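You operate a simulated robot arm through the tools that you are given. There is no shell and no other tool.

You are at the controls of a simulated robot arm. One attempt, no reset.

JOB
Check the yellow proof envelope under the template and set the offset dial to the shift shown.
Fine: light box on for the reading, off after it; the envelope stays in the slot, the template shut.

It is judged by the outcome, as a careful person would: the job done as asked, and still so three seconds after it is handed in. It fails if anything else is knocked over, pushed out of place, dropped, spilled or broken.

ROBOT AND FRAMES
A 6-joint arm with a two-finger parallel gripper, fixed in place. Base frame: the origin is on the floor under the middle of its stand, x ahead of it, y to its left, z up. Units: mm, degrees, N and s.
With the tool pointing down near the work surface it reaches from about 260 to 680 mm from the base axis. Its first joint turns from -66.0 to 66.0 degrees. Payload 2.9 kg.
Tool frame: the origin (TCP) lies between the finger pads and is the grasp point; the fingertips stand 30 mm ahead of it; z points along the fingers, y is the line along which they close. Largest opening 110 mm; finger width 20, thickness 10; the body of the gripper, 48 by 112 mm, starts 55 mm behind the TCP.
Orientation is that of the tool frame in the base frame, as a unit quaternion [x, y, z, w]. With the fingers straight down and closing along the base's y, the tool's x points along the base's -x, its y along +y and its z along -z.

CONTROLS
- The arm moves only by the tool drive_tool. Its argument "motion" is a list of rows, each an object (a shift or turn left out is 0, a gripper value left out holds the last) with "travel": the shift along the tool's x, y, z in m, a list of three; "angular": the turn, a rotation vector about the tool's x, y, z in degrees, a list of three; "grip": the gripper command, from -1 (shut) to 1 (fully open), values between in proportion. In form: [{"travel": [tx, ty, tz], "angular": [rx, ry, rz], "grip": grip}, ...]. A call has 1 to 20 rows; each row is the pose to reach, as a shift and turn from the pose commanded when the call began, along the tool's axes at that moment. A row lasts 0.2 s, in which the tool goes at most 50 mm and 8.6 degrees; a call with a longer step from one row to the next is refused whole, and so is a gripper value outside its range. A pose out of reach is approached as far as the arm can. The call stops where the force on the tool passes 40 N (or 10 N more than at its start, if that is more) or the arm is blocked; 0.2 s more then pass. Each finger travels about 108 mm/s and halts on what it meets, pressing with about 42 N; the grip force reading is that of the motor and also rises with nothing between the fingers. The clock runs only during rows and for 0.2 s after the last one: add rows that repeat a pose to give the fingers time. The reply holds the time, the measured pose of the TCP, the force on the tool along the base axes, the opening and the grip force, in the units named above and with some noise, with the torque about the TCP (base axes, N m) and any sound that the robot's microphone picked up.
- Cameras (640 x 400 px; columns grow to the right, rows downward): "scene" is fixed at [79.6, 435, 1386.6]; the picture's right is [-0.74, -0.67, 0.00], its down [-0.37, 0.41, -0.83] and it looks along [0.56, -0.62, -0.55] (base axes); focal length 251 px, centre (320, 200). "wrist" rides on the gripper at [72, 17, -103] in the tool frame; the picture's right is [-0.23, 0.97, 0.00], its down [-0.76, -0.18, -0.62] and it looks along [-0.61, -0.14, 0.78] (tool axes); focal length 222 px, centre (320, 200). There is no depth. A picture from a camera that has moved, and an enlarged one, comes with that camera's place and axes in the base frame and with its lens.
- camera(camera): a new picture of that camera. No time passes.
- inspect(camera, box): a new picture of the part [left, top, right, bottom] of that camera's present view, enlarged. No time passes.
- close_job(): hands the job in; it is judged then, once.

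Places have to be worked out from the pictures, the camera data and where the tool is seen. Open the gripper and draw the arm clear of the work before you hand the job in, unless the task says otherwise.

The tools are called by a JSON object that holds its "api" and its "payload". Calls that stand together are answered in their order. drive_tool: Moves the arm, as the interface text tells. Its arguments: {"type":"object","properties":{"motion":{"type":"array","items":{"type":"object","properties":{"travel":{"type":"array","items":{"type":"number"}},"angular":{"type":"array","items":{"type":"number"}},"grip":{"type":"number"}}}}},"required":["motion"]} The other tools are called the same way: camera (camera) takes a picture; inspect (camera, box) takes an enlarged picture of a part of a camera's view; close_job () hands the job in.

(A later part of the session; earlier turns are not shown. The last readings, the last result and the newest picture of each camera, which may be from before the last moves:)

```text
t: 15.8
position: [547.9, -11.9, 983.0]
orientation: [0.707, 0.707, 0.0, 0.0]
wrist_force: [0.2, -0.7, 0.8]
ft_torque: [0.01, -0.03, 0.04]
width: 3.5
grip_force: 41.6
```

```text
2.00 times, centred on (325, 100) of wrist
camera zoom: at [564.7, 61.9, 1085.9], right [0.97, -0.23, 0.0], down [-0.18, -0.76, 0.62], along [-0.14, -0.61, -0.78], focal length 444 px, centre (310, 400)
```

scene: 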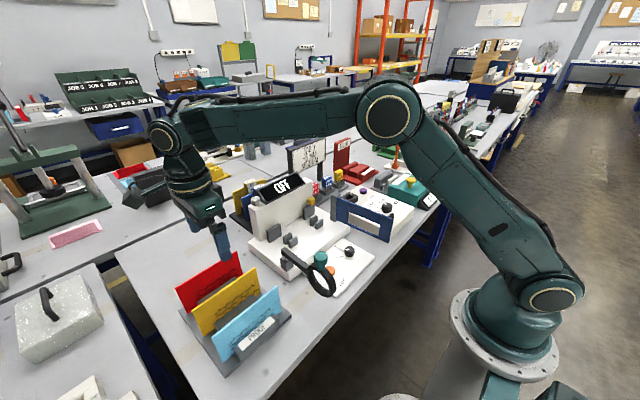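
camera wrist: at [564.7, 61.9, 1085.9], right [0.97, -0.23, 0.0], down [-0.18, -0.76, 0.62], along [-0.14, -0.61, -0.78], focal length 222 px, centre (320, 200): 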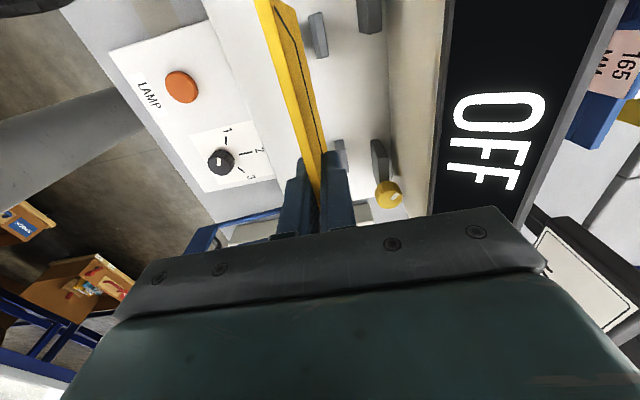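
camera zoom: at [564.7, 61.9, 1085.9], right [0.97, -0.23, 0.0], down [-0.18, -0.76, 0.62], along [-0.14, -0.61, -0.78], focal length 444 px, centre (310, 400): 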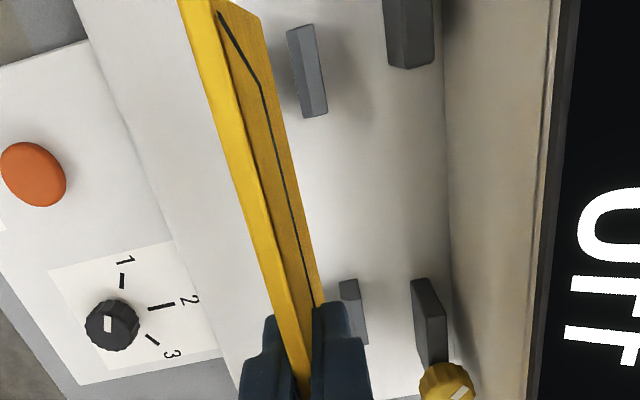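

Alignment looks close. I enlarge both rear guides in the wrist view and the pairs in the scene view for a finer check.

{"api": "inspect", "payload": {"camera": "wrist", "box": [290, 0, 360, 70]}}

{"api": "inspect", "payload": {"camera": "wrist", "box": [310, 130, 370, 190]}}

{"api": "inspect", "payload": {"camera": "scene", "box": [264, 210, 304, 250]}}

{"api": "inspect", "payload": {"camera": "scene", "box": [290, 190, 330, 230]}}

```text
5.71 times, centred on (325, 35) of wrist
camera zoom: at [564.7, 61.9, 1085.9], right [0.97, -0.23, 0.0], down [-0.18, -0.76, 0.62], along [-0.14, -0.61, -0.78], focal length 1269 px, centre (291, 1143)
```

zoom: 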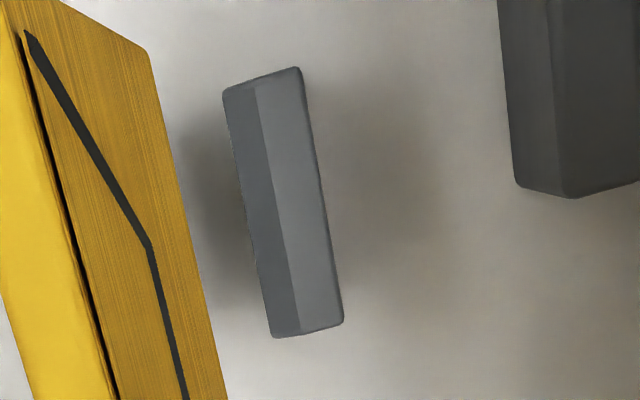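

```text
6.67 times, centred on (340, 160) of wrist
camera zoom: at [564.7, 61.9, 1085.9], right [0.97, -0.23, 0.0], down [-0.18, -0.76, 0.62], along [-0.14, -0.61, -0.78], focal length 1481 px, centre (187, 467)
```

zoom: 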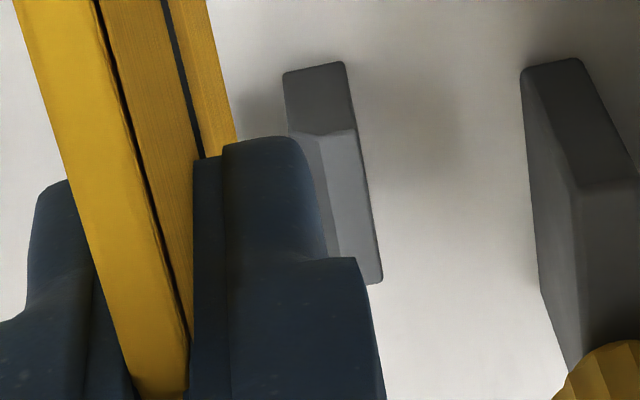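

```text
10.00 times, centred on (284, 230) of scene
camera zoom: at [79.6, 435.0, 1386.6], right [-0.74, -0.67, 0.0], down [-0.37, 0.41, -0.83], along [0.56, -0.62, -0.55], focal length 2509 px, centre (680, -100)
```

zoom: 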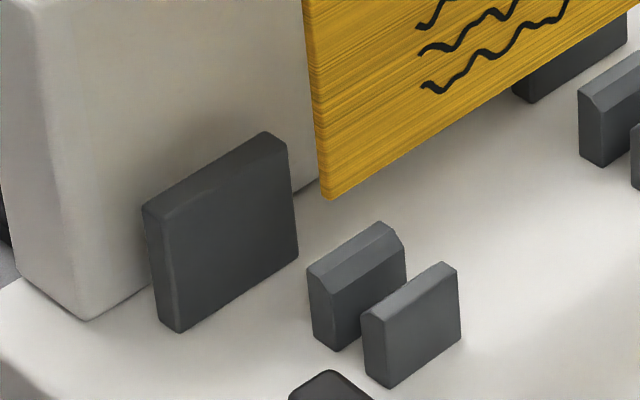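

```text
10.00 times, centred on (310, 210) of scene
camera zoom: at [79.6, 435.0, 1386.6], right [-0.74, -0.67, 0.0], down [-0.37, 0.41, -0.83], along [0.56, -0.62, -0.55], focal length 2509 px, centre (420, 100)
```

zoom: 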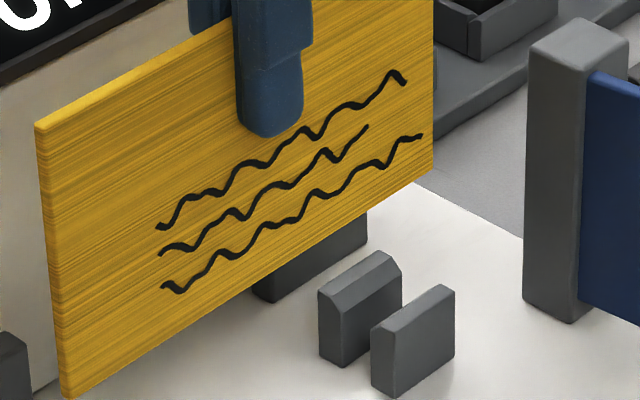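

Measured in the tool frame, the slot gap runs from about -5 to +7.5 mm in tool y, centre ≈ +1 mm; in y the envelope is centred. I shift 1 mm and lower so the bottom edge enters just at the chamfers.

{"api": "drive_tool", "payload": {"motion": [{"travel": [0, 0.001, 0.0]}, {"travel": [0, 0.001, 0.02]}, {"travel": [0, 0.001, 0.035]}, {"travel": [0, 0.001, 0.045]}, {"travel": [0, 0.001, 0.045]}]}}

{"api": "inspect", "payload": {"camera": "scene", "box": [264, 200, 324, 250]}}

{"api": "inspect", "payload": {"camera": "wrist", "box": [240, 0, 400, 200]}}

```text
t: 17.0
position: [549.3, -11.3, 936.8]
orientation: [0.707, 0.707, 0.0, 0.0]
wrist_force: [-0.4, -0.6, 0.4]
ft_torque: [0.0, -0.04, -0.02]
width: 3.6
grip_force: 42.3
```

```text
8.00 times, centred on (294, 225) of scene
camera zoom: at [79.6, 435.0, 1386.6], right [-0.74, -0.67, 0.0], down [-0.37, 0.41, -0.83], along [0.56, -0.62, -0.55], focal length 2007 px, centre (528, 0)
```

zoom: 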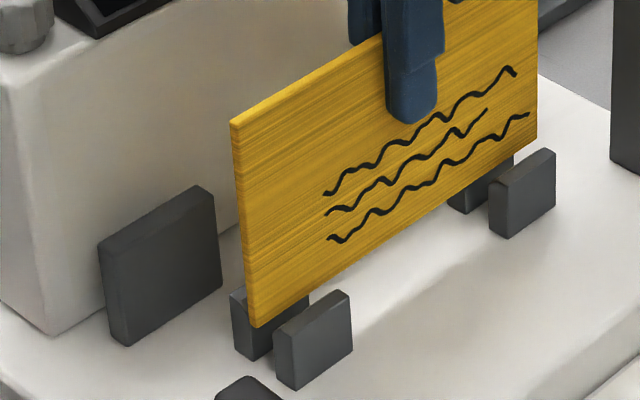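

```text
2.00 times, centred on (320, 100) of wrist
camera zoom: at [565.5, 61.3, 1040.5], right [0.97, -0.23, 0.0], down [-0.18, -0.76, 0.62], along [-0.14, -0.61, -0.78], focal length 444 px, centre (320, 400)
```

zoom: 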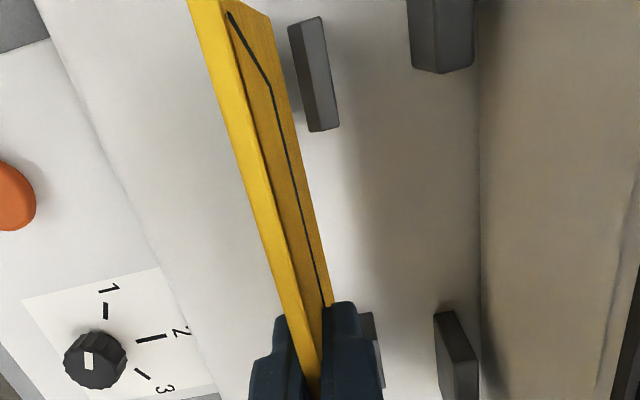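

The bottom edge sits in line with the slot mouth between front and rear guides. I lower further in small steps.

{"api": "drive_tool", "payload": {"motion": [{"travel": [0, 0, 0.004]}, {"travel": [0, 0, 0.008]}, {"travel": [0, 0, 0.012]}, {"travel": [0, 0, 0.016]}, {"travel": [0, 0, 0.016]}]}}

{"api": "inspect", "payload": {"camera": "scene", "box": [264, 200, 324, 250]}}

{"api": "inspect", "payload": {"camera": "wrist", "box": [240, 0, 400, 200]}}

```text
t: 18.2
position: [549.8, -12.4, 922.2]
orientation: [0.707, 0.708, 0.001, 0.0]
wrist_force: [-0.3, -0.5, -0.2]
ft_torque: [0.03, 0.03, 0.01]
width: 3.5
grip_force: 41.9
```

```text
8.00 times, centred on (294, 225) of scene
camera zoom: at [79.6, 435.0, 1386.6], right [-0.74, -0.67, 0.0], down [-0.37, 0.41, -0.83], along [0.56, -0.62, -0.55], focal length 2007 px, centre (528, 0)
```

zoom: 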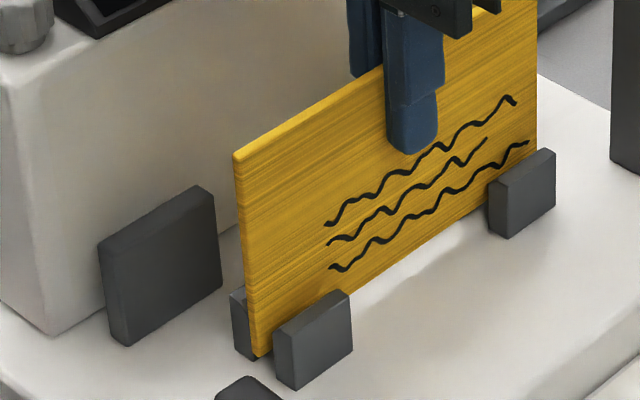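

```text
2.00 times, centred on (320, 100) of wrist
camera zoom: at [565.7, 61.4, 1025.1], right [0.97, -0.23, 0.0], down [-0.18, -0.76, 0.62], along [-0.14, -0.61, -0.78], focal length 444 px, centre (320, 400)
```

zoom: 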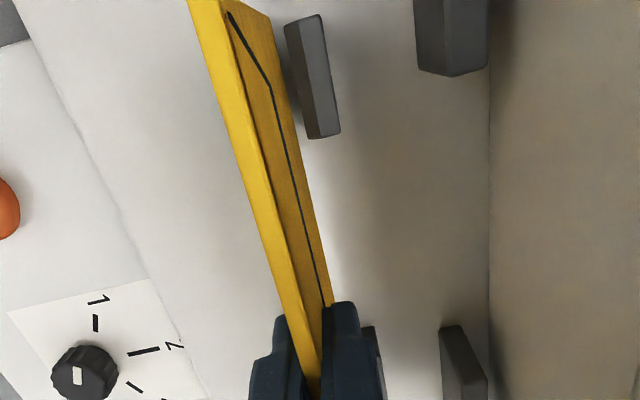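

It is in the slot without contact. I lower 6 mm more and watch the force.

{"api": "drive_tool", "payload": {"motion": [{"travel": [0, 0, 0.002]}, {"travel": [0, 0, 0.004]}, {"travel": [0, 0, 0.006]}, {"travel": [0, 0, 0.006]}]}}

{"api": "inspect", "payload": {"camera": "scene", "box": [264, 220, 304, 250]}}

```text
t: 19.2
position: [549.9, -12.6, 915.1]
orientation: [0.707, 0.707, 0.0, 0.0]
wrist_force: [-0.7, 0.3, -0.4]
ft_torque: [0.01, 0.0, 0.03]
width: 3.3
grip_force: 41.8
```

```text
13.33 times, centred on (284, 235) of scene
camera zoom: at [79.6, 435.0, 1386.6], right [-0.74, -0.67, 0.0], down [-0.37, 0.41, -0.83], along [0.56, -0.62, -0.55], focal length 3345 px, centre (800, -267)
```

zoom: 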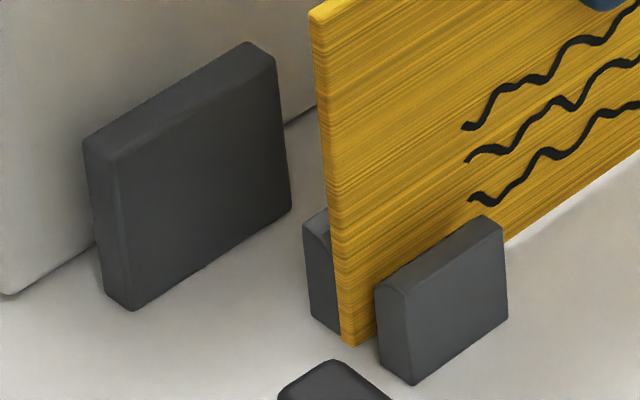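

No contact yet. I go on in 1 mm steps.

{"api": "drive_tool", "payload": {"motion": [{"travel": [0, 0, 0.001]}, {"travel": [0, 0, 0.002]}, {"travel": [0, 0, 0.002]}]}}

{"api": "inspect", "payload": {"camera": "scene", "box": [264, 220, 304, 250]}}

```text
t: 20.0
position: [549.6, -11.1, 913.0]
orientation: [0.707, 0.707, 0.0, 0.0]
wrist_force: [-0.2, -0.6, -0.8]
ft_torque: [0.0, 0.06, 0.0]
width: 3.3
grip_force: 42.1
```

```text
13.33 times, centred on (284, 235) of scene
camera zoom: at [79.6, 435.0, 1386.6], right [-0.74, -0.67, 0.0], down [-0.37, 0.41, -0.83], along [0.56, -0.62, -0.55], focal length 3345 px, centre (800, -267)
```

zoom: 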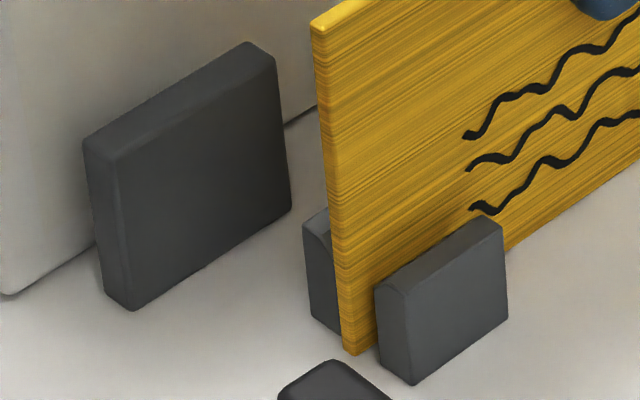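

{"api": "drive_tool", "payload": {"motion": [{"travel": [0, 0, 0.001]}, {"travel": [0, 0, 0.002]}, {"travel": [0, 0, 0.002]}]}}

{"api": "inspect", "payload": {"camera": "scene", "box": [264, 220, 304, 250]}}

```text
t: 20.8
position: [549.7, -10.9, 911.4]
orientation: [0.707, 0.707, 0.0, 0.0]
wrist_force: [0.0, 0.1, 0.5]
ft_torque: [-0.06, 0.0, 0.01]
width: 3.6
grip_force: 42.1
```

```text
13.33 times, centred on (284, 235) of scene
camera zoom: at [79.6, 435.0, 1386.6], right [-0.74, -0.67, 0.0], down [-0.37, 0.41, -0.83], along [0.56, -0.62, -0.55], focal length 3345 px, centre (800, -267)
```

zoom: 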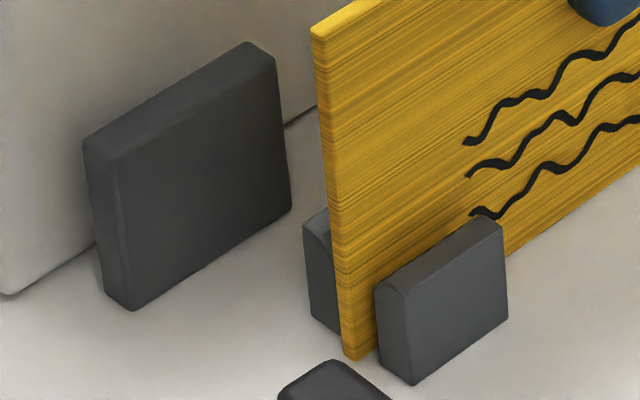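

Still free; I continue in 1 mm steps until contact is felt.

{"api": "drive_tool", "payload": {"motion": [{"travel": [0, 0, 0.001]}, {"travel": [0, 0, 0.001]}]}}

{"api": "drive_tool", "payload": {"motion": [{"travel": [0, 0, 0.001]}, {"travel": [0, 0, 0.001]}]}}

{"api": "inspect", "payload": {"camera": "scene", "box": [264, 220, 304, 250]}}

```text
t: 21.4
position: [548.9, -12.5, 910.0]
orientation: [0.707, 0.707, 0.0, 0.0]
wrist_force: [0.4, -1.0, 1.0]
ft_torque: [0.0, -0.01, -0.01]
width: 3.6
grip_force: 41.4
```

```text
t: 22.0
position: [549.3, -11.7, 910.5]
orientation: [0.707, 0.707, 0.001, 0.0]
wrist_force: [-1.5, -2.0, 10.3]
ft_torque: [-0.1, 0.11, 0.01]
width: 3.5
grip_force: 41.6
```

```text
13.33 times, centred on (284, 235) of scene
camera zoom: at [79.4, 435.0, 1386.7], right [-0.74, -0.67, 0.0], down [-0.37, 0.41, -0.83], along [0.56, -0.62, -0.55], focal length 3345 px, centre (800, -267)
```

zoom: 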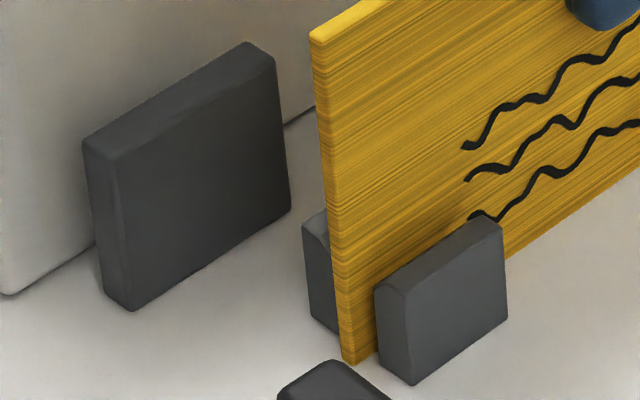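

Contact felt (10 N up): the envelope is seated. I relieve the pressure by 1 mm, then feel sideways toward the rear guides in 1 mm steps so that it will stand against them when released.

{"api": "drive_tool", "payload": {"motion": [{"travel": [0, 0, -0.001]}, {"travel": [0, 0.001, -0.001]}, {"travel": [0, 0.001, -0.001]}]}}

{"api": "drive_tool", "payload": {"motion": [{"travel": [0, 0.001, 0]}, {"travel": [0, 0.001, 0]}]}}

{"api": "inspect", "payload": {"camera": "wrist", "box": [260, 0, 360, 80]}}

```text
t: 22.8
position: [549.1, -10.7, 910.5]
orientation: [0.706, 0.708, 0.0, -0.001]
wrist_force: [-2.1, 2.4, 4.6]
ft_torque: [0.08, 0.19, -0.03]
width: 3.5
grip_force: 42.0
```

```text
t: 23.4
position: [551.4, -11.5, 910.7]
orientation: [0.707, 0.707, 0.0, 0.0]
wrist_force: [-0.3, 0.3, 2.1]
ft_torque: [0.07, 0.08, -0.01]
width: 3.3
grip_force: 42.4
```

```text
5.00 times, centred on (310, 40) of wrist
camera zoom: at [567.3, 61.6, 1013.8], right [0.97, -0.23, 0.0], down [-0.18, -0.76, 0.62], along [-0.14, -0.61, -0.78], focal length 1111 px, centre (370, 1000)
```

zoom: 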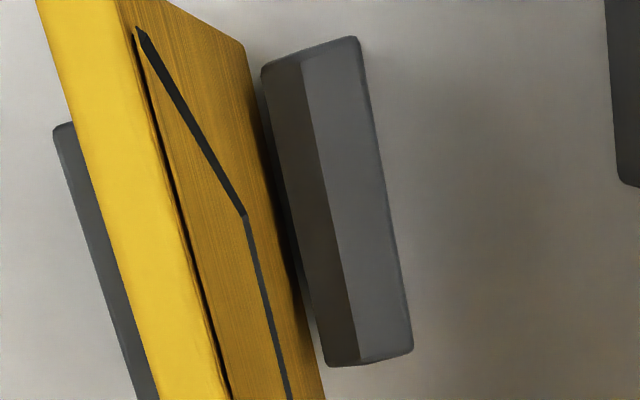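

The gap is about 12 mm wide; the envelope stands upright with its bottom touching the base. I recentre it by 1 mm and open the gripper gently.

{"api": "drive_tool", "payload": {"motion": [{"travel": [0, -0.001, 0], "grip": -1}, {"travel": [0, -0.001, 0], "grip": -0.96}, {"travel": [0, -0.001, 0], "grip": -0.92}, {"travel": [0, -0.001, 0], "grip": -0.88}, {"travel": [0, -0.001, 0], "grip": -0.8}, {"travel": [0, -0.001, 0], "grip": -0.7}, {"travel": [0, -0.001, 0], "grip": -0.6}, {"travel": [0, -0.001, 0], "grip": -0.6}]}}

{"api": "camera", "payload": {"camera": "wrist"}}

{"api": "inspect", "payload": {"camera": "scene", "box": [250, 170, 350, 260]}}

```text
t: 25.2
position: [549.3, -12.4, 909.8]
orientation: [0.707, 0.707, 0.0, 0.0]
wrist_force: [0.6, 0.7, -0.6]
ft_torque: [-0.01, 0.03, 0.03]
width: 21.7
grip_force: 0.0
```

```text
taken
camera wrist: at [565.9, 62.2, 1013.7], right [0.97, -0.23, 0.0], down [-0.18, -0.76, 0.62], along [-0.14, -0.61, -0.78], focal length 222 px, centre (320, 200)
```

wrist: 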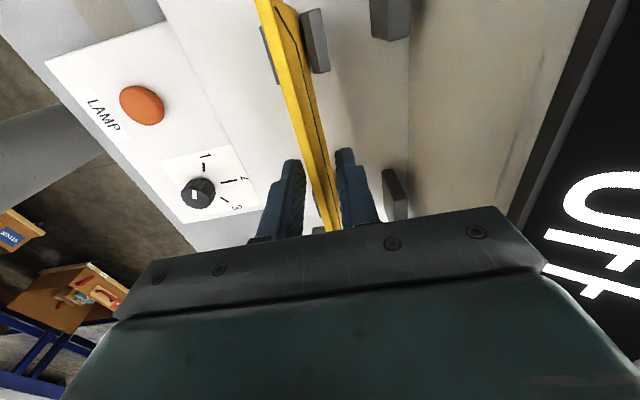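

```text
4.44 times, centred on (300, 215) of scene
camera zoom: at [79.6, 435.0, 1386.6], right [-0.74, -0.67, 0.0], down [-0.37, 0.41, -0.83], along [0.56, -0.62, -0.55], focal length 1115 px, centre (409, 133)
```

zoom: 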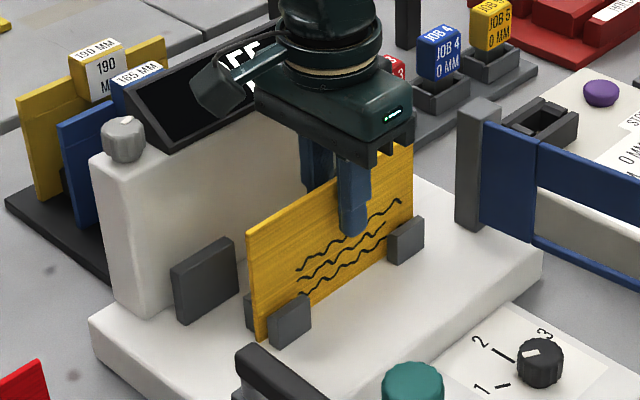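

The envelope stands upright on its own. I open a bit further and rise straight up.

{"api": "drive_tool", "payload": {"motion": [{"grip": -0.4}, {"grip": -0.3}, {"travel": [0, 0, -0.01]}, {"travel": [0, 0, -0.03]}, {"travel": [0, 0, -0.06]}, {"travel": [0, 0, -0.1]}, {"travel": [0, 0, -0.14]}, {"travel": [0, 0, -0.18]}, {"travel": [0, 0, -0.18]}]}}

{"api": "camera", "payload": {"camera": "wrist"}}

{"api": "inspect", "payload": {"camera": "scene", "box": [250, 170, 350, 260]}}

```text
t: 27.2
position: [549.6, -12.5, 1090.7]
orientation: [0.708, 0.706, 0.0, 0.0]
wrist_force: [0.2, -0.7, 0.3]
ft_torque: [0.01, 0.0, 0.0]
width: 38.4
grip_force: 0.1
```

```text
taken
camera wrist: at [564.9, 61.6, 1194.1], right [0.97, -0.23, 0.0], down [-0.18, -0.76, 0.62], along [-0.14, -0.61, -0.78], focal length 222 px, centre (320, 200)
```

wrist: 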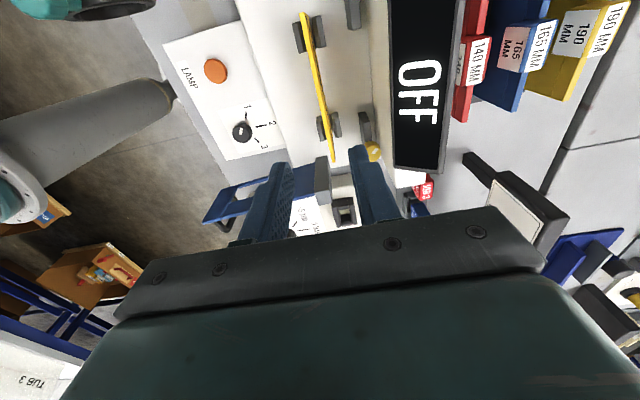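

```text
4.44 times, centred on (300, 215) of scene
camera zoom: at [79.6, 435.0, 1386.6], right [-0.74, -0.67, 0.0], down [-0.37, 0.41, -0.83], along [0.56, -0.62, -0.55], focal length 1115 px, centre (409, 133)
```

zoom: 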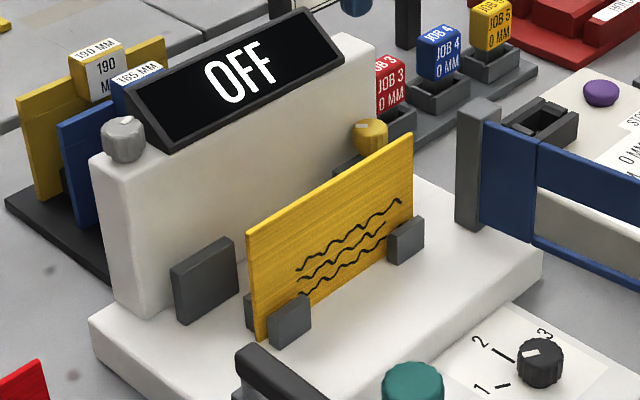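

The envelope stands properly in the slot. Next the template: I move back toward the blue frame's open side, turning the gripper back and shutting it, to look at the frame and its handle.

{"api": "drive_tool", "payload": {"motion": [{"travel": [-0.014, -0.015, 0.0], "angular": [0, 0, -8], "grip": -1}, {"travel": [-0.028, -0.03, 0.0], "angular": [0, 0, -16]}, {"travel": [-0.042, -0.045, 0.0], "angular": [0, 0, -24]}, {"travel": [-0.056, -0.06, 0.0], "angular": [0, 0, -32]}, {"travel": [-0.07, -0.075, 0.0], "angular": [0, 0, -40]}, {"travel": [-0.085, -0.09, 0.0], "angular": [0, 0, -48]}, {"travel": [-0.1, -0.105, 0.0], "angular": [0, 0, -56]}, {"travel": [-0.115, -0.12, 0.0], "angular": [0, 0, -64]}, {"travel": [-0.13, -0.14, 0.0], "angular": [0, 0, -72]}, {"travel": [-0.145, -0.155, 0.0], "angular": [0, 0, -80]}, {"travel": [-0.158, -0.17, 0.0], "angular": [0, 0, -88]}, {"travel": [-0.158, -0.17, 0.0], "angular": [0, 0, -90]}, {"travel": [-0.158, -0.17, 0.0], "angular": [0, 0, -90]}]}}

{"api": "camera", "payload": {"camera": "wrist"}}

{"api": "inspect", "payload": {"camera": "scene", "box": [240, 140, 440, 300]}}

```text
t: 30.0
position: [379.8, -169.4, 1090.8]
orientation: [-0.001, 1.0, 0.0, -0.001]
wrist_force: [0.2, 0.9, -0.2]
ft_torque: [0.01, 0.01, 0.0]
width: 0.0
grip_force: 38.1
```

```text
taken
camera wrist: at [307.1, -151.8, 1192.6], right [0.23, 0.97, 0.0], down [0.76, -0.18, 0.62], along [0.61, -0.14, -0.78], focal length 222 px, centre (320, 200)
```

wrist: 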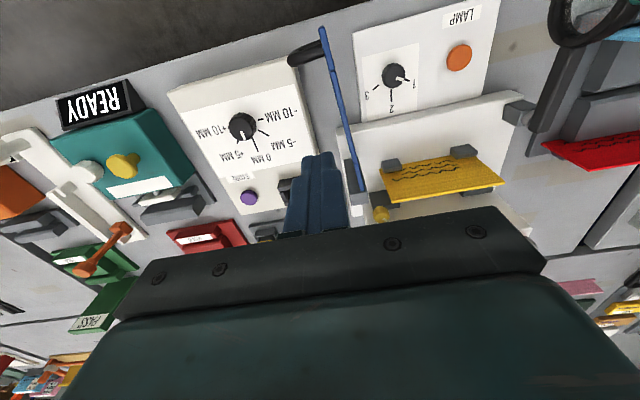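

```text
2.50 times, centred on (340, 220) of scene
camera zoom: at [79.6, 435.0, 1386.6], right [-0.74, -0.67, 0.0], down [-0.37, 0.41, -0.83], along [0.56, -0.62, -0.55], focal length 627 px, centre (270, 150)
```

zoom: 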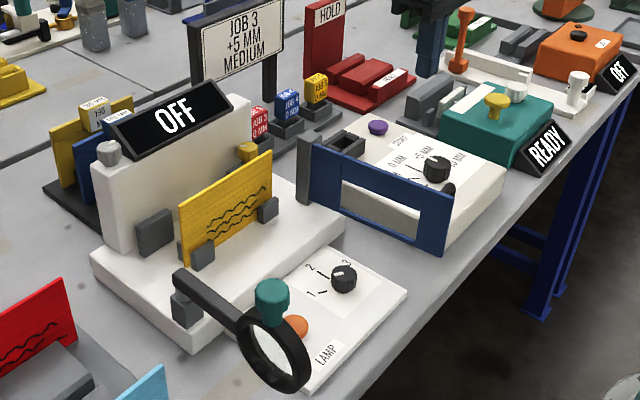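

I enlarge the template frame with its handle and the offset dial from this viewpoint.

{"api": "inspect", "payload": {"camera": "wrist", "box": [260, 10, 400, 220]}}

{"api": "inspect", "payload": {"camera": "wrist", "box": [170, 60, 330, 220]}}

{"api": "inspect", "payload": {"camera": "scene", "box": [350, 170, 440, 250]}}

```text
1.90 times, centred on (330, 115) of wrist
camera zoom: at [307.1, -151.8, 1192.6], right [0.23, 0.97, 0.0], down [0.76, -0.18, 0.62], along [0.61, -0.14, -0.78], focal length 423 px, centre (301, 362)
```

zoom: 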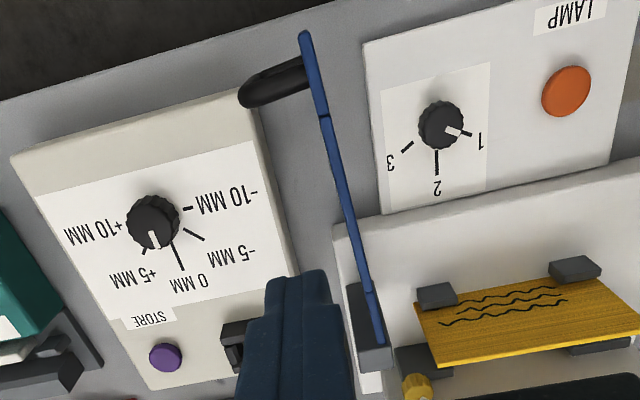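

```text
2.50 times, centred on (250, 140) of wrist
camera zoom: at [307.1, -151.8, 1192.6], right [0.23, 0.97, 0.0], down [0.76, -0.18, 0.62], along [0.61, -0.14, -0.78], focal length 555 px, centre (495, 350)
```

zoom: 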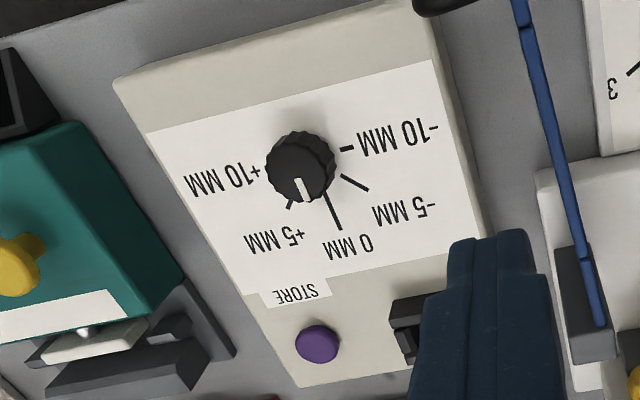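

```text
5.00 times, centred on (395, 210) of scene
camera zoom: at [79.6, 435.0, 1386.6], right [-0.74, -0.67, 0.0], down [-0.37, 0.41, -0.83], along [0.56, -0.62, -0.55], focal length 1254 px, centre (-55, 150)
```

zoom: 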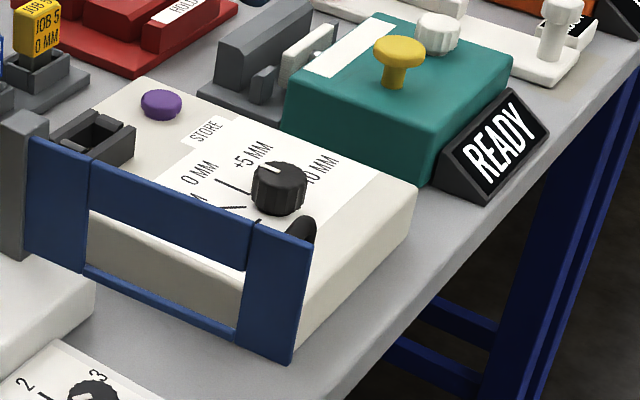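

The gate-like template's top edge runs from the hinge (~(511,-134)) to its free end (~(311,-151)), top z≈933. I lower the shut fingers on its -y side at about x=385, y=-178, tips at z≈885.

{"api": "drive_tool", "payload": {"motion": [{"travel": [-0.005, -0.009, 0.03]}, {"travel": [-0.005, -0.009, 0.07]}, {"travel": [-0.005, -0.009, 0.11]}, {"travel": [-0.005, -0.009, 0.145]}, {"travel": [-0.005, -0.009, 0.175]}, {"travel": [-0.005, -0.009, 0.175]}]}}

{"api": "camera", "payload": {"camera": "wrist"}}

{"api": "inspect", "payload": {"camera": "scene", "box": [300, 150, 440, 260]}}

```text
t: 31.4
position: [384.3, -178.5, 916.2]
orientation: [-0.001, 1.0, -0.001, 0.0]
wrist_force: [-0.1, 1.1, -0.5]
ft_torque: [0.02, 0.02, -0.02]
width: 0.0
grip_force: 37.8
```

```text
taken
camera wrist: at [309.7, -160.5, 1019.2], right [0.23, 0.97, 0.0], down [0.76, -0.18, 0.62], along [0.61, -0.14, -0.78], focal length 222 px, centre (320, 200)
```

wrist: 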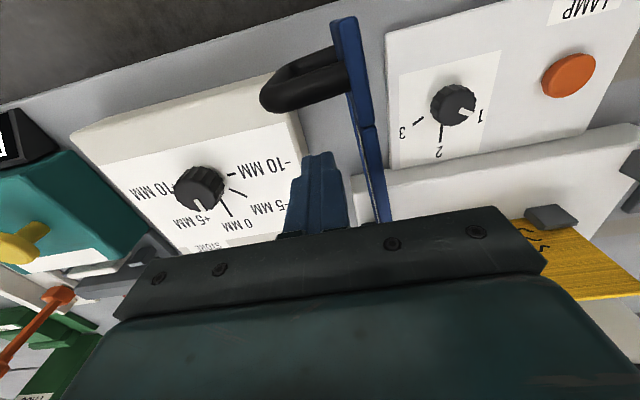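

```text
3.64 times, centred on (370, 205) of scene
camera zoom: at [79.6, 435.0, 1386.6], right [-0.74, -0.67, 0.0], down [-0.37, 0.41, -0.83], along [0.56, -0.62, -0.55], focal length 912 px, centre (138, 182)
```

zoom: 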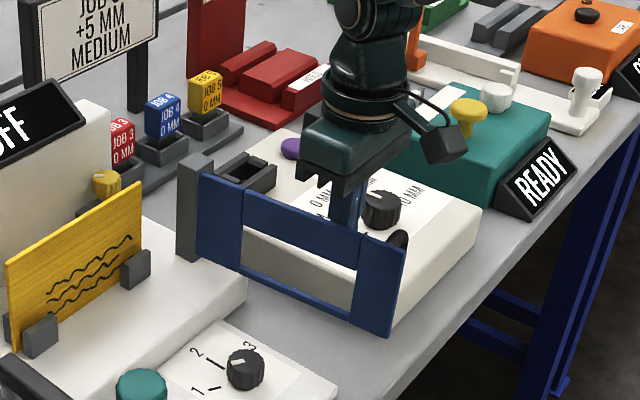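

The fingers stand behind the template's top bar, clear of handle and dial. I push it along its arc, first about two thirds of the way.

{"api": "drive_tool", "payload": {"motion": [{"travel": [0.001, 0.012, 0]}, {"travel": [0.002, 0.023, 0]}, {"travel": [0.003, 0.032, 0]}, {"travel": [0.0037, 0.0414, 0]}, {"travel": [0.003, 0.053, 0]}, {"travel": [0.0022, 0.0642, 0]}, {"travel": [-0.0005, 0.0753, 0]}, {"travel": [-0.0033, 0.0863, 0]}, {"travel": [-0.0079, 0.0967, 0]}, {"travel": [-0.0125, 0.1071, 0]}, {"travel": [-0.0188, 0.1166, 0]}, {"travel": [-0.0252, 0.126, 0]}, {"travel": [-0.033, 0.1343, 0]}, {"travel": [-0.0409, 0.1425, 0]}, {"travel": [-0.0409, 0.1425, 0]}]}}

{"api": "camera", "payload": {"camera": "wrist"}}

{"api": "inspect", "payload": {"camera": "scene", "box": [250, 150, 430, 280]}}

```text
t: 34.6
position: [425.9, -37.4, 915.0]
orientation: [0.0, 1.0, 0.001, 0.0]
wrist_force: [-0.8, 0.6, -0.4]
ft_torque: [-0.01, -0.02, 0.0]
width: 0.1
grip_force: 38.0
```

```text
taken
camera wrist: at [353.5, -18.7, 1018.9], right [0.23, 0.97, 0.0], down [0.76, -0.18, 0.62], along [0.61, -0.14, -0.78], focal length 222 px, centre (320, 200)
```

wrist: 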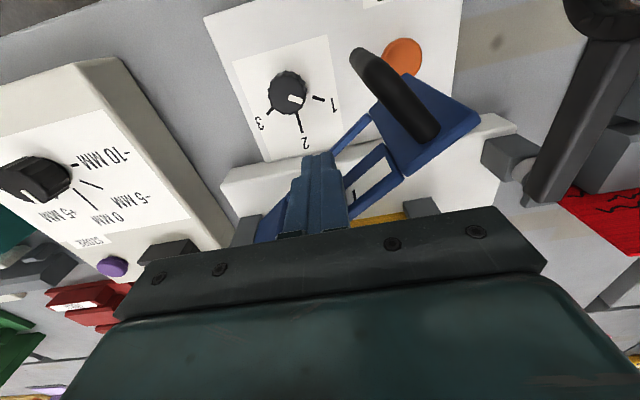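

```text
3.08 times, centred on (340, 215) of scene
camera zoom: at [79.6, 435.0, 1386.6], right [-0.74, -0.67, 0.0], down [-0.37, 0.41, -0.83], along [0.56, -0.62, -0.55], focal length 772 px, centre (258, 154)
```

zoom: 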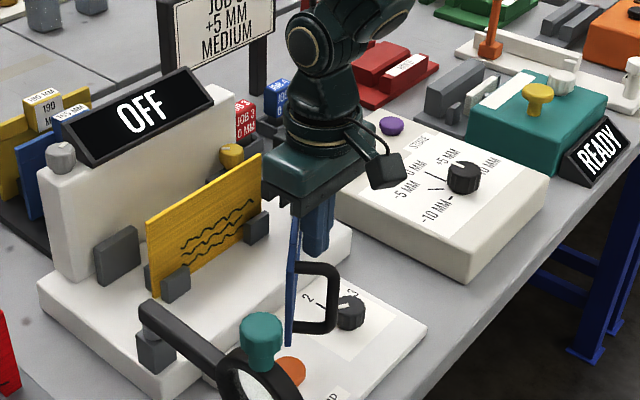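

The template swings freely. I push on toward closed, pausing just before fully shut.

{"api": "drive_tool", "payload": {"motion": [{"travel": [-0.0089, 0.0069, 0]}, {"travel": [-0.0184, 0.0134, 0]}, {"travel": [-0.0285, 0.0189, 0]}, {"travel": [-0.0389, 0.0235, 0]}, {"travel": [-0.0497, 0.0271, 0]}, {"travel": [-0.0555, 0.0285, 0]}, {"travel": [-0.0609, 0.0298, 0]}, {"travel": [-0.0609, 0.0298, 0]}]}}

{"api": "camera", "payload": {"camera": "wrist"}}

{"api": "inspect", "payload": {"camera": "scene", "box": [250, 150, 430, 280]}}

```text
t: 36.4
position: [486.9, -6.5, 915.2]
orientation: [0.0, 1.0, 0.0, -0.001]
wrist_force: [-0.4, -0.5, 0.0]
ft_torque: [0.02, 0.01, 0.0]
width: 0.0
grip_force: 37.6
```

```text
taken
camera wrist: at [413.2, 12.3, 1018.3], right [0.23, 0.97, 0.0], down [0.76, -0.18, 0.62], along [0.61, -0.14, -0.78], focal length 222 px, centre (320, 200)
```

wrist: 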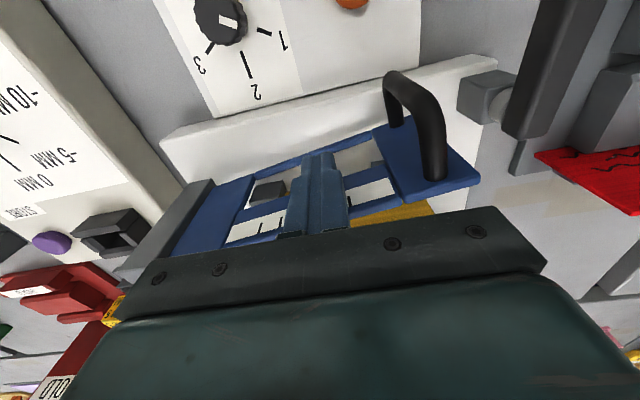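

```text
3.08 times, centred on (340, 215) of scene
camera zoom: at [79.6, 435.0, 1386.6], right [-0.74, -0.67, 0.0], down [-0.37, 0.41, -0.83], along [0.56, -0.62, -0.55], focal length 772 px, centre (258, 154)
```

zoom: 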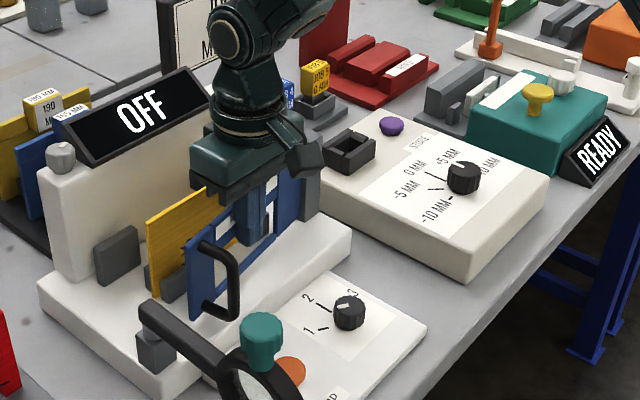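

The template carries a white scale on its face. I push the last bit slowly, watching force.

{"api": "drive_tool", "payload": {"motion": [{"travel": [-0.002, 0.0005, 0]}, {"travel": [-0.004, 0.001, 0]}, {"travel": [-0.006, 0.001, 0]}, {"travel": [-0.008, 0.0015, 0]}, {"travel": [-0.008, 0.0015, 0]}]}}

{"api": "camera", "payload": {"camera": "wrist"}}

{"api": "inspect", "payload": {"camera": "scene", "box": [250, 170, 350, 260]}}

```text
t: 37.6
position: [494.3, -3.9, 915.4]
orientation: [0.0, 1.0, 0.0, 0.0]
wrist_force: [-0.9, -0.2, 0.2]
ft_torque: [-0.02, -0.04, 0.0]
width: 0.0
grip_force: 37.4
```

```text
taken
camera wrist: at [421.2, 13.4, 1019.1], right [0.23, 0.97, 0.0], down [0.76, -0.18, 0.62], along [0.61, -0.14, -0.78], focal length 222 px, centre (320, 200)
```

wrist: 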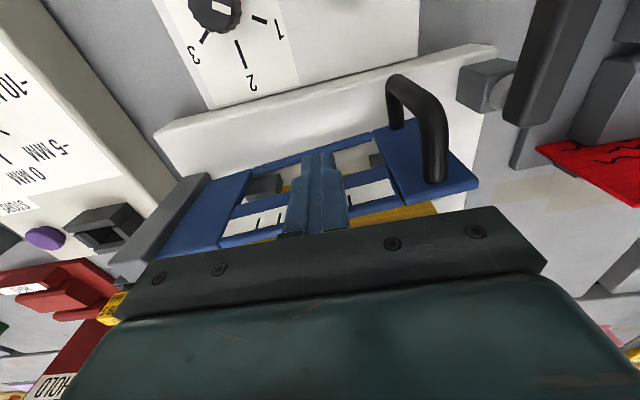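

```text
4.44 times, centred on (300, 215) of scene
camera zoom: at [79.6, 435.0, 1386.6], right [-0.74, -0.67, 0.0], down [-0.37, 0.41, -0.83], along [0.56, -0.62, -0.55], focal length 1115 px, centre (409, 133)
```

zoom: 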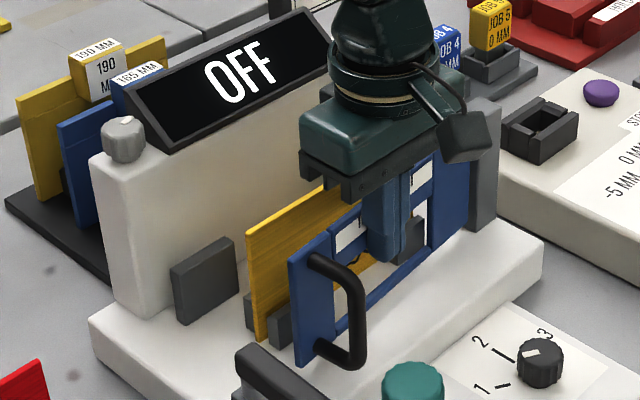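

Nearly shut. I push a few millimetres more in 1.5 mm steps until it meets its stop.

{"api": "drive_tool", "payload": {"motion": [{"travel": [-0.0015, 0, 0]}, {"travel": [-0.003, 0, 0]}, {"travel": [-0.0045, 0, 0]}, {"travel": [-0.006, 0, 0]}, {"travel": [-0.006, 0, 0]}]}}

{"api": "camera", "payload": {"camera": "wrist"}}

{"api": "inspect", "payload": {"camera": "scene", "box": [250, 170, 350, 260]}}

```text
t: 38.8
position: [500.2, -4.9, 915.1]
orientation: [0.0, 1.0, 0.0, 0.0]
wrist_force: [0.0, 0.2, 0.3]
ft_torque: [0.01, -0.03, 0.02]
width: 0.0
grip_force: 37.8
```

```text
taken
camera wrist: at [427.0, 12.9, 1018.1], right [0.23, 0.97, 0.0], down [0.76, -0.18, 0.62], along [0.61, -0.14, -0.78], focal length 222 px, centre (320, 200)
```

wrist: 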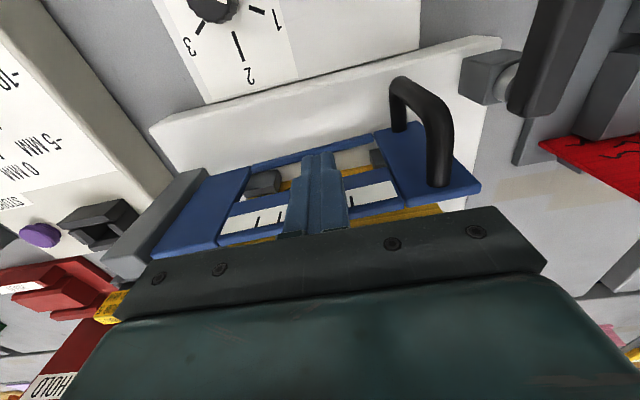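

```text
4.44 times, centred on (300, 215) of scene
camera zoom: at [79.6, 435.0, 1386.6], right [-0.74, -0.67, 0.0], down [-0.37, 0.41, -0.83], along [0.56, -0.62, -0.55], focal length 1115 px, centre (409, 133)
```

zoom: 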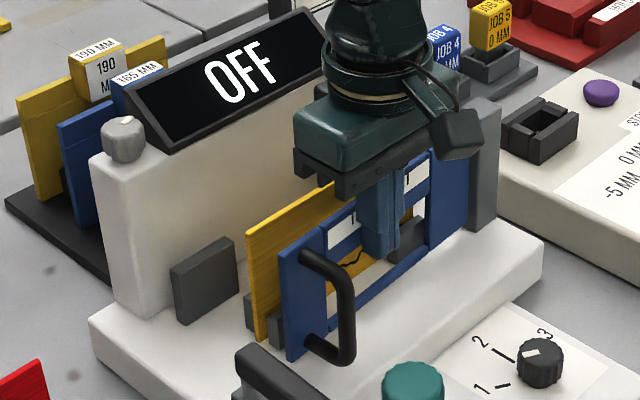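

Still moving freely; the frame is about 4° from parallel. I continue.

{"api": "drive_tool", "payload": {"motion": [{"travel": [-0.0015, 0, 0]}, {"travel": [-0.003, 0, 0]}, {"travel": [-0.0045, 0, 0]}, {"travel": [-0.006, 0, 0]}, {"travel": [-0.006, 0, 0]}]}}

{"api": "camera", "payload": {"camera": "wrist"}}

{"api": "inspect", "payload": {"camera": "scene", "box": [250, 170, 350, 260]}}

```text
t: 40.0
position: [508.4, -5.9, 915.2]
orientation: [0.0, 1.0, 0.0, 0.0]
wrist_force: [0.0, 0.8, 0.5]
ft_torque: [-0.01, -0.04, -0.01]
width: 0.2
grip_force: 37.6
```

```text
taken
camera wrist: at [434.8, 13.1, 1018.5], right [0.23, 0.97, 0.0], down [0.76, -0.18, 0.62], along [0.61, -0.14, -0.78], focal length 222 px, centre (320, 200)
```

wrist: 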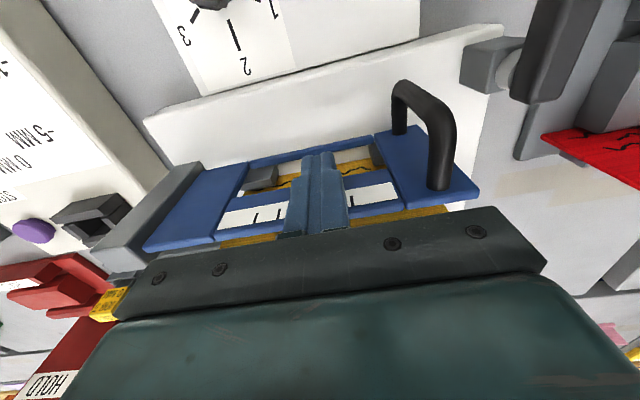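

```text
4.44 times, centred on (300, 215) of scene
camera zoom: at [79.6, 435.0, 1386.6], right [-0.74, -0.67, 0.0], down [-0.37, 0.41, -0.83], along [0.56, -0.62, -0.55], focal length 1115 px, centre (409, 133)
```

zoom: 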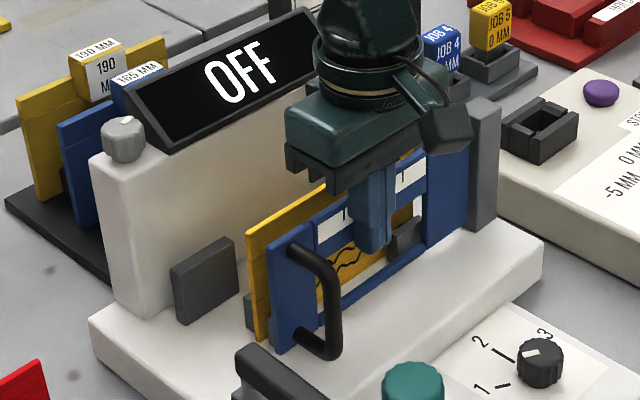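

The frame now looks parallel to the envelope. I push in 1 mm steps to see whether there is an end stop.

{"api": "drive_tool", "payload": {"motion": [{"travel": [-0.001, 0, 0]}, {"travel": [-0.002, 0, 0]}, {"travel": [-0.002, 0, 0]}]}}

{"api": "drive_tool", "payload": {"motion": [{"travel": [-0.001, 0, 0]}, {"travel": [-0.002, 0, 0]}, {"travel": [-0.002, 0, 0]}]}}

{"api": "inspect", "payload": {"camera": "scene", "box": [250, 170, 350, 260]}}

{"api": "camera", "payload": {"camera": "wrist"}}

```text
t: 40.8
position: [508.3, -5.0, 914.9]
orientation: [0.0, 1.0, 0.0, -0.002]
wrist_force: [-7.8, 1.9, -1.5]
ft_torque: [0.01, -0.06, -0.02]
width: 0.0
grip_force: 37.2
```

```text
t: 41.6
position: [508.4, -4.3, 915.0]
orientation: [-0.001, 1.0, 0.001, -0.004]
wrist_force: [-28.1, 6.6, 4.9]
ft_torque: [-0.11, -0.37, -0.09]
width: 0.0
grip_force: 37.9
```

```text
4.44 times, centred on (300, 215) of scene
camera zoom: at [78.8, 435.2, 1386.6], right [-0.74, -0.67, 0.0], down [-0.37, 0.41, -0.83], along [0.56, -0.62, -0.55], focal length 1115 px, centre (409, 133)
```

zoom: 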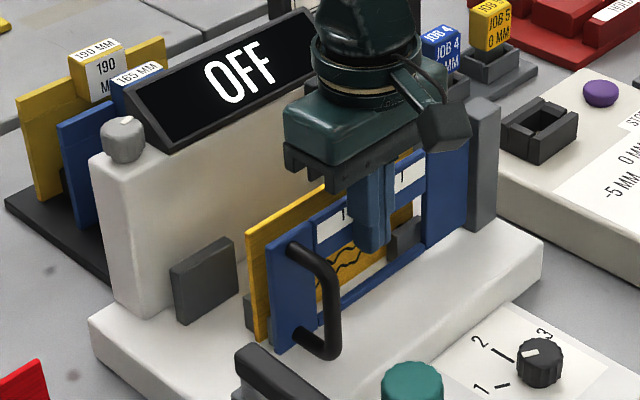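

```text
taken
camera wrist: at [436.0, 12.7, 1019.3], right [0.23, 0.97, 0.0], down [0.77, -0.18, 0.62], along [0.6, -0.14, -0.79], focal length 222 px, centre (320, 200)
```

wrist: 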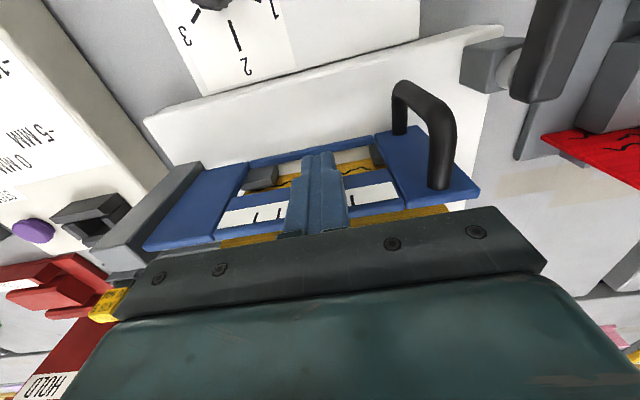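

The stop is reached (force rises without motion): the template is shut. I back off and rise, then look.

{"api": "drive_tool", "payload": {"motion": [{"travel": [0.004, 0, 0]}, {"travel": [0.012, 0, 0]}, {"travel": [0.03, 0, 0]}, {"travel": [0.06, 0, -0.02]}, {"travel": [0.09, 0.01, -0.06]}, {"travel": [0.12, 0.02, -0.1]}, {"travel": [0.12, 0.02, -0.1]}]}}

{"api": "camera", "payload": {"camera": "wrist"}}

{"api": "inspect", "payload": {"camera": "scene", "box": [250, 170, 380, 300]}}

```text
refused: row 5 steps farther than a row can; nothing moved
```

```text
taken
camera wrist: at [436.0, 12.7, 1019.3], right [0.23, 0.97, 0.0], down [0.77, -0.18, 0.62], along [0.6, -0.14, -0.79], focal length 222 px, centre (320, 200)
```

wrist: 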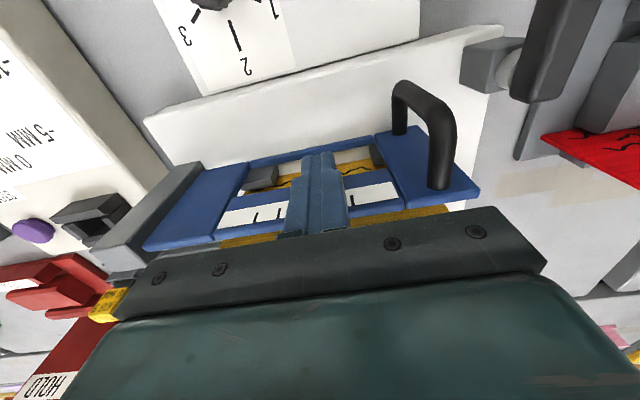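

```text
3.08 times, centred on (315, 235) of scene
camera zoom: at [78.8, 435.2, 1386.6], right [-0.74, -0.67, 0.0], down [-0.37, 0.41, -0.83], along [0.56, -0.62, -0.55], focal length 772 px, centre (335, 92)
```

zoom: 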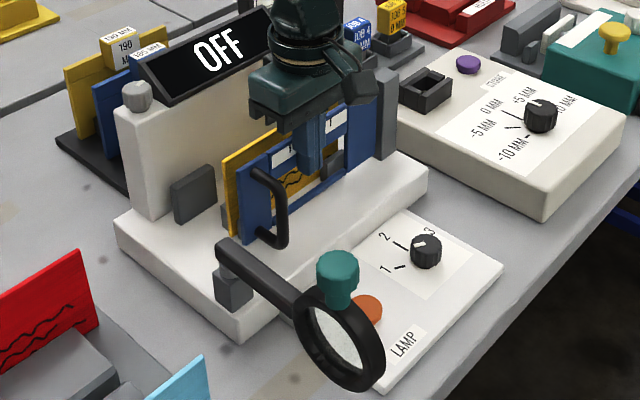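

One row was a hair too long; I repeat the retreat with shorter rows.

{"api": "drive_tool", "payload": {"motion": [{"travel": [0.004, 0, 0]}, {"travel": [0.012, 0, 0]}, {"travel": [0.03, 0, 0]}, {"travel": [0.05, 0, -0.02]}, {"travel": [0.07, 0.01, -0.05]}, {"travel": [0.09, 0.02, -0.08]}, {"travel": [0.12, 0.02, -0.1]}, {"travel": [0.12, 0.02, -0.1]}]}}

{"api": "camera", "payload": {"camera": "wrist"}}

{"api": "inspect", "payload": {"camera": "scene", "box": [250, 170, 380, 300]}}

```text
t: 43.4
position: [390.2, 13.1, 1015.6]
orientation: [0.0, 1.0, 0.001, 0.0]
wrist_force: [0.5, 0.6, -0.7]
ft_torque: [-0.03, 0.01, -0.03]
width: 0.0
grip_force: 37.7
```

```text
taken
camera wrist: at [317.3, 30.7, 1118.2], right [0.23, 0.97, 0.0], down [0.76, -0.18, 0.62], along [0.61, -0.14, -0.78], focal length 222 px, centre (320, 200)
```

wrist: 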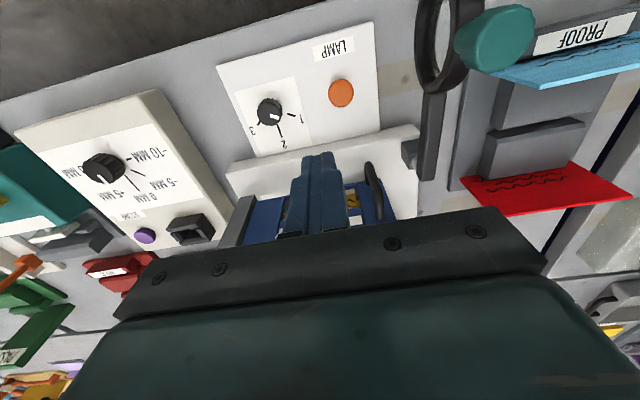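

```text
3.08 times, centred on (315, 235) of scene
camera zoom: at [79.6, 435.0, 1386.6], right [-0.74, -0.67, 0.0], down [-0.37, 0.41, -0.83], along [0.56, -0.62, -0.55], focal length 772 px, centre (335, 92)
```

zoom: 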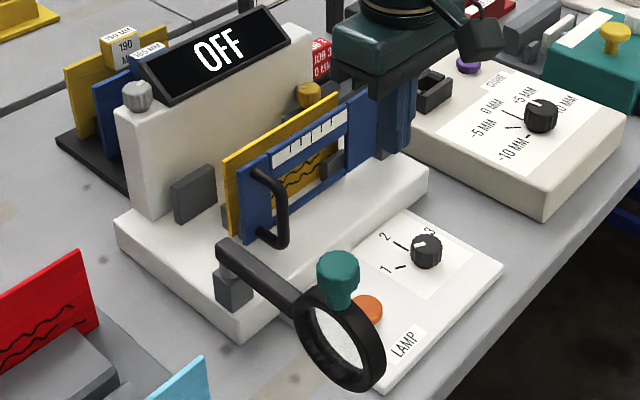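

The template is shut with its tick scale in front of the proof. The LAMP button is about 27 mm in +y and 5 mm in +x from the tool; I go above it, staying clear of the loupe.

{"api": "drive_tool", "payload": {"motion": [{"travel": [-0.005, 0.013, 0.01]}, {"travel": [-0.005, 0.026, 0.04]}, {"travel": [-0.005, 0.026, 0.08]}, {"travel": [-0.005, 0.026, 0.11]}, {"travel": [-0.005, 0.026, 0.14]}, {"travel": [-0.005, 0.026, 0.14]}]}}

{"api": "camera", "payload": {"camera": "wrist"}}

{"api": "inspect", "payload": {"camera": "scene", "box": [270, 200, 390, 310]}}

```text
t: 44.8
position: [399.0, 39.0, 870.6]
orientation: [0.0, 1.0, 0.0, 0.0]
wrist_force: [-0.5, -0.2, 0.4]
ft_torque: [-0.01, -0.01, -0.01]
width: 0.0
grip_force: 38.3
```

```text
taken
camera wrist: at [325.0, 57.2, 975.4], right [0.23, 0.97, 0.0], down [0.76, -0.18, 0.62], along [0.61, -0.14, -0.78], focal length 222 px, centre (320, 200)
```

wrist: 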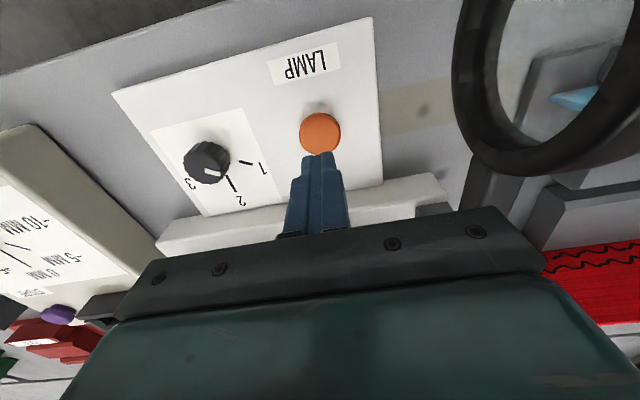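

```text
3.64 times, centred on (330, 255) of scene
camera zoom: at [79.6, 435.0, 1386.6], right [-0.74, -0.67, 0.0], down [-0.37, 0.41, -0.83], along [0.56, -0.62, -0.55], focal length 912 px, centre (284, 0)
```

zoom: 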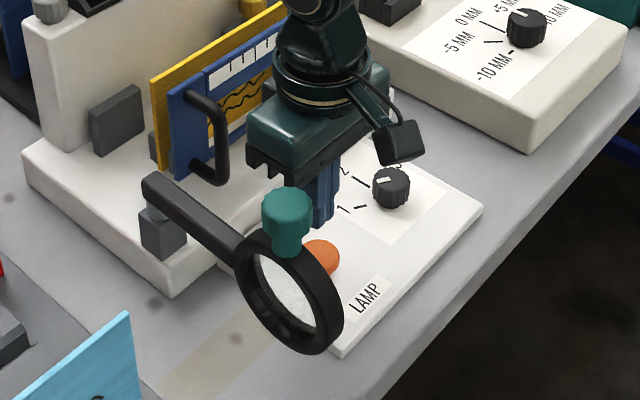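

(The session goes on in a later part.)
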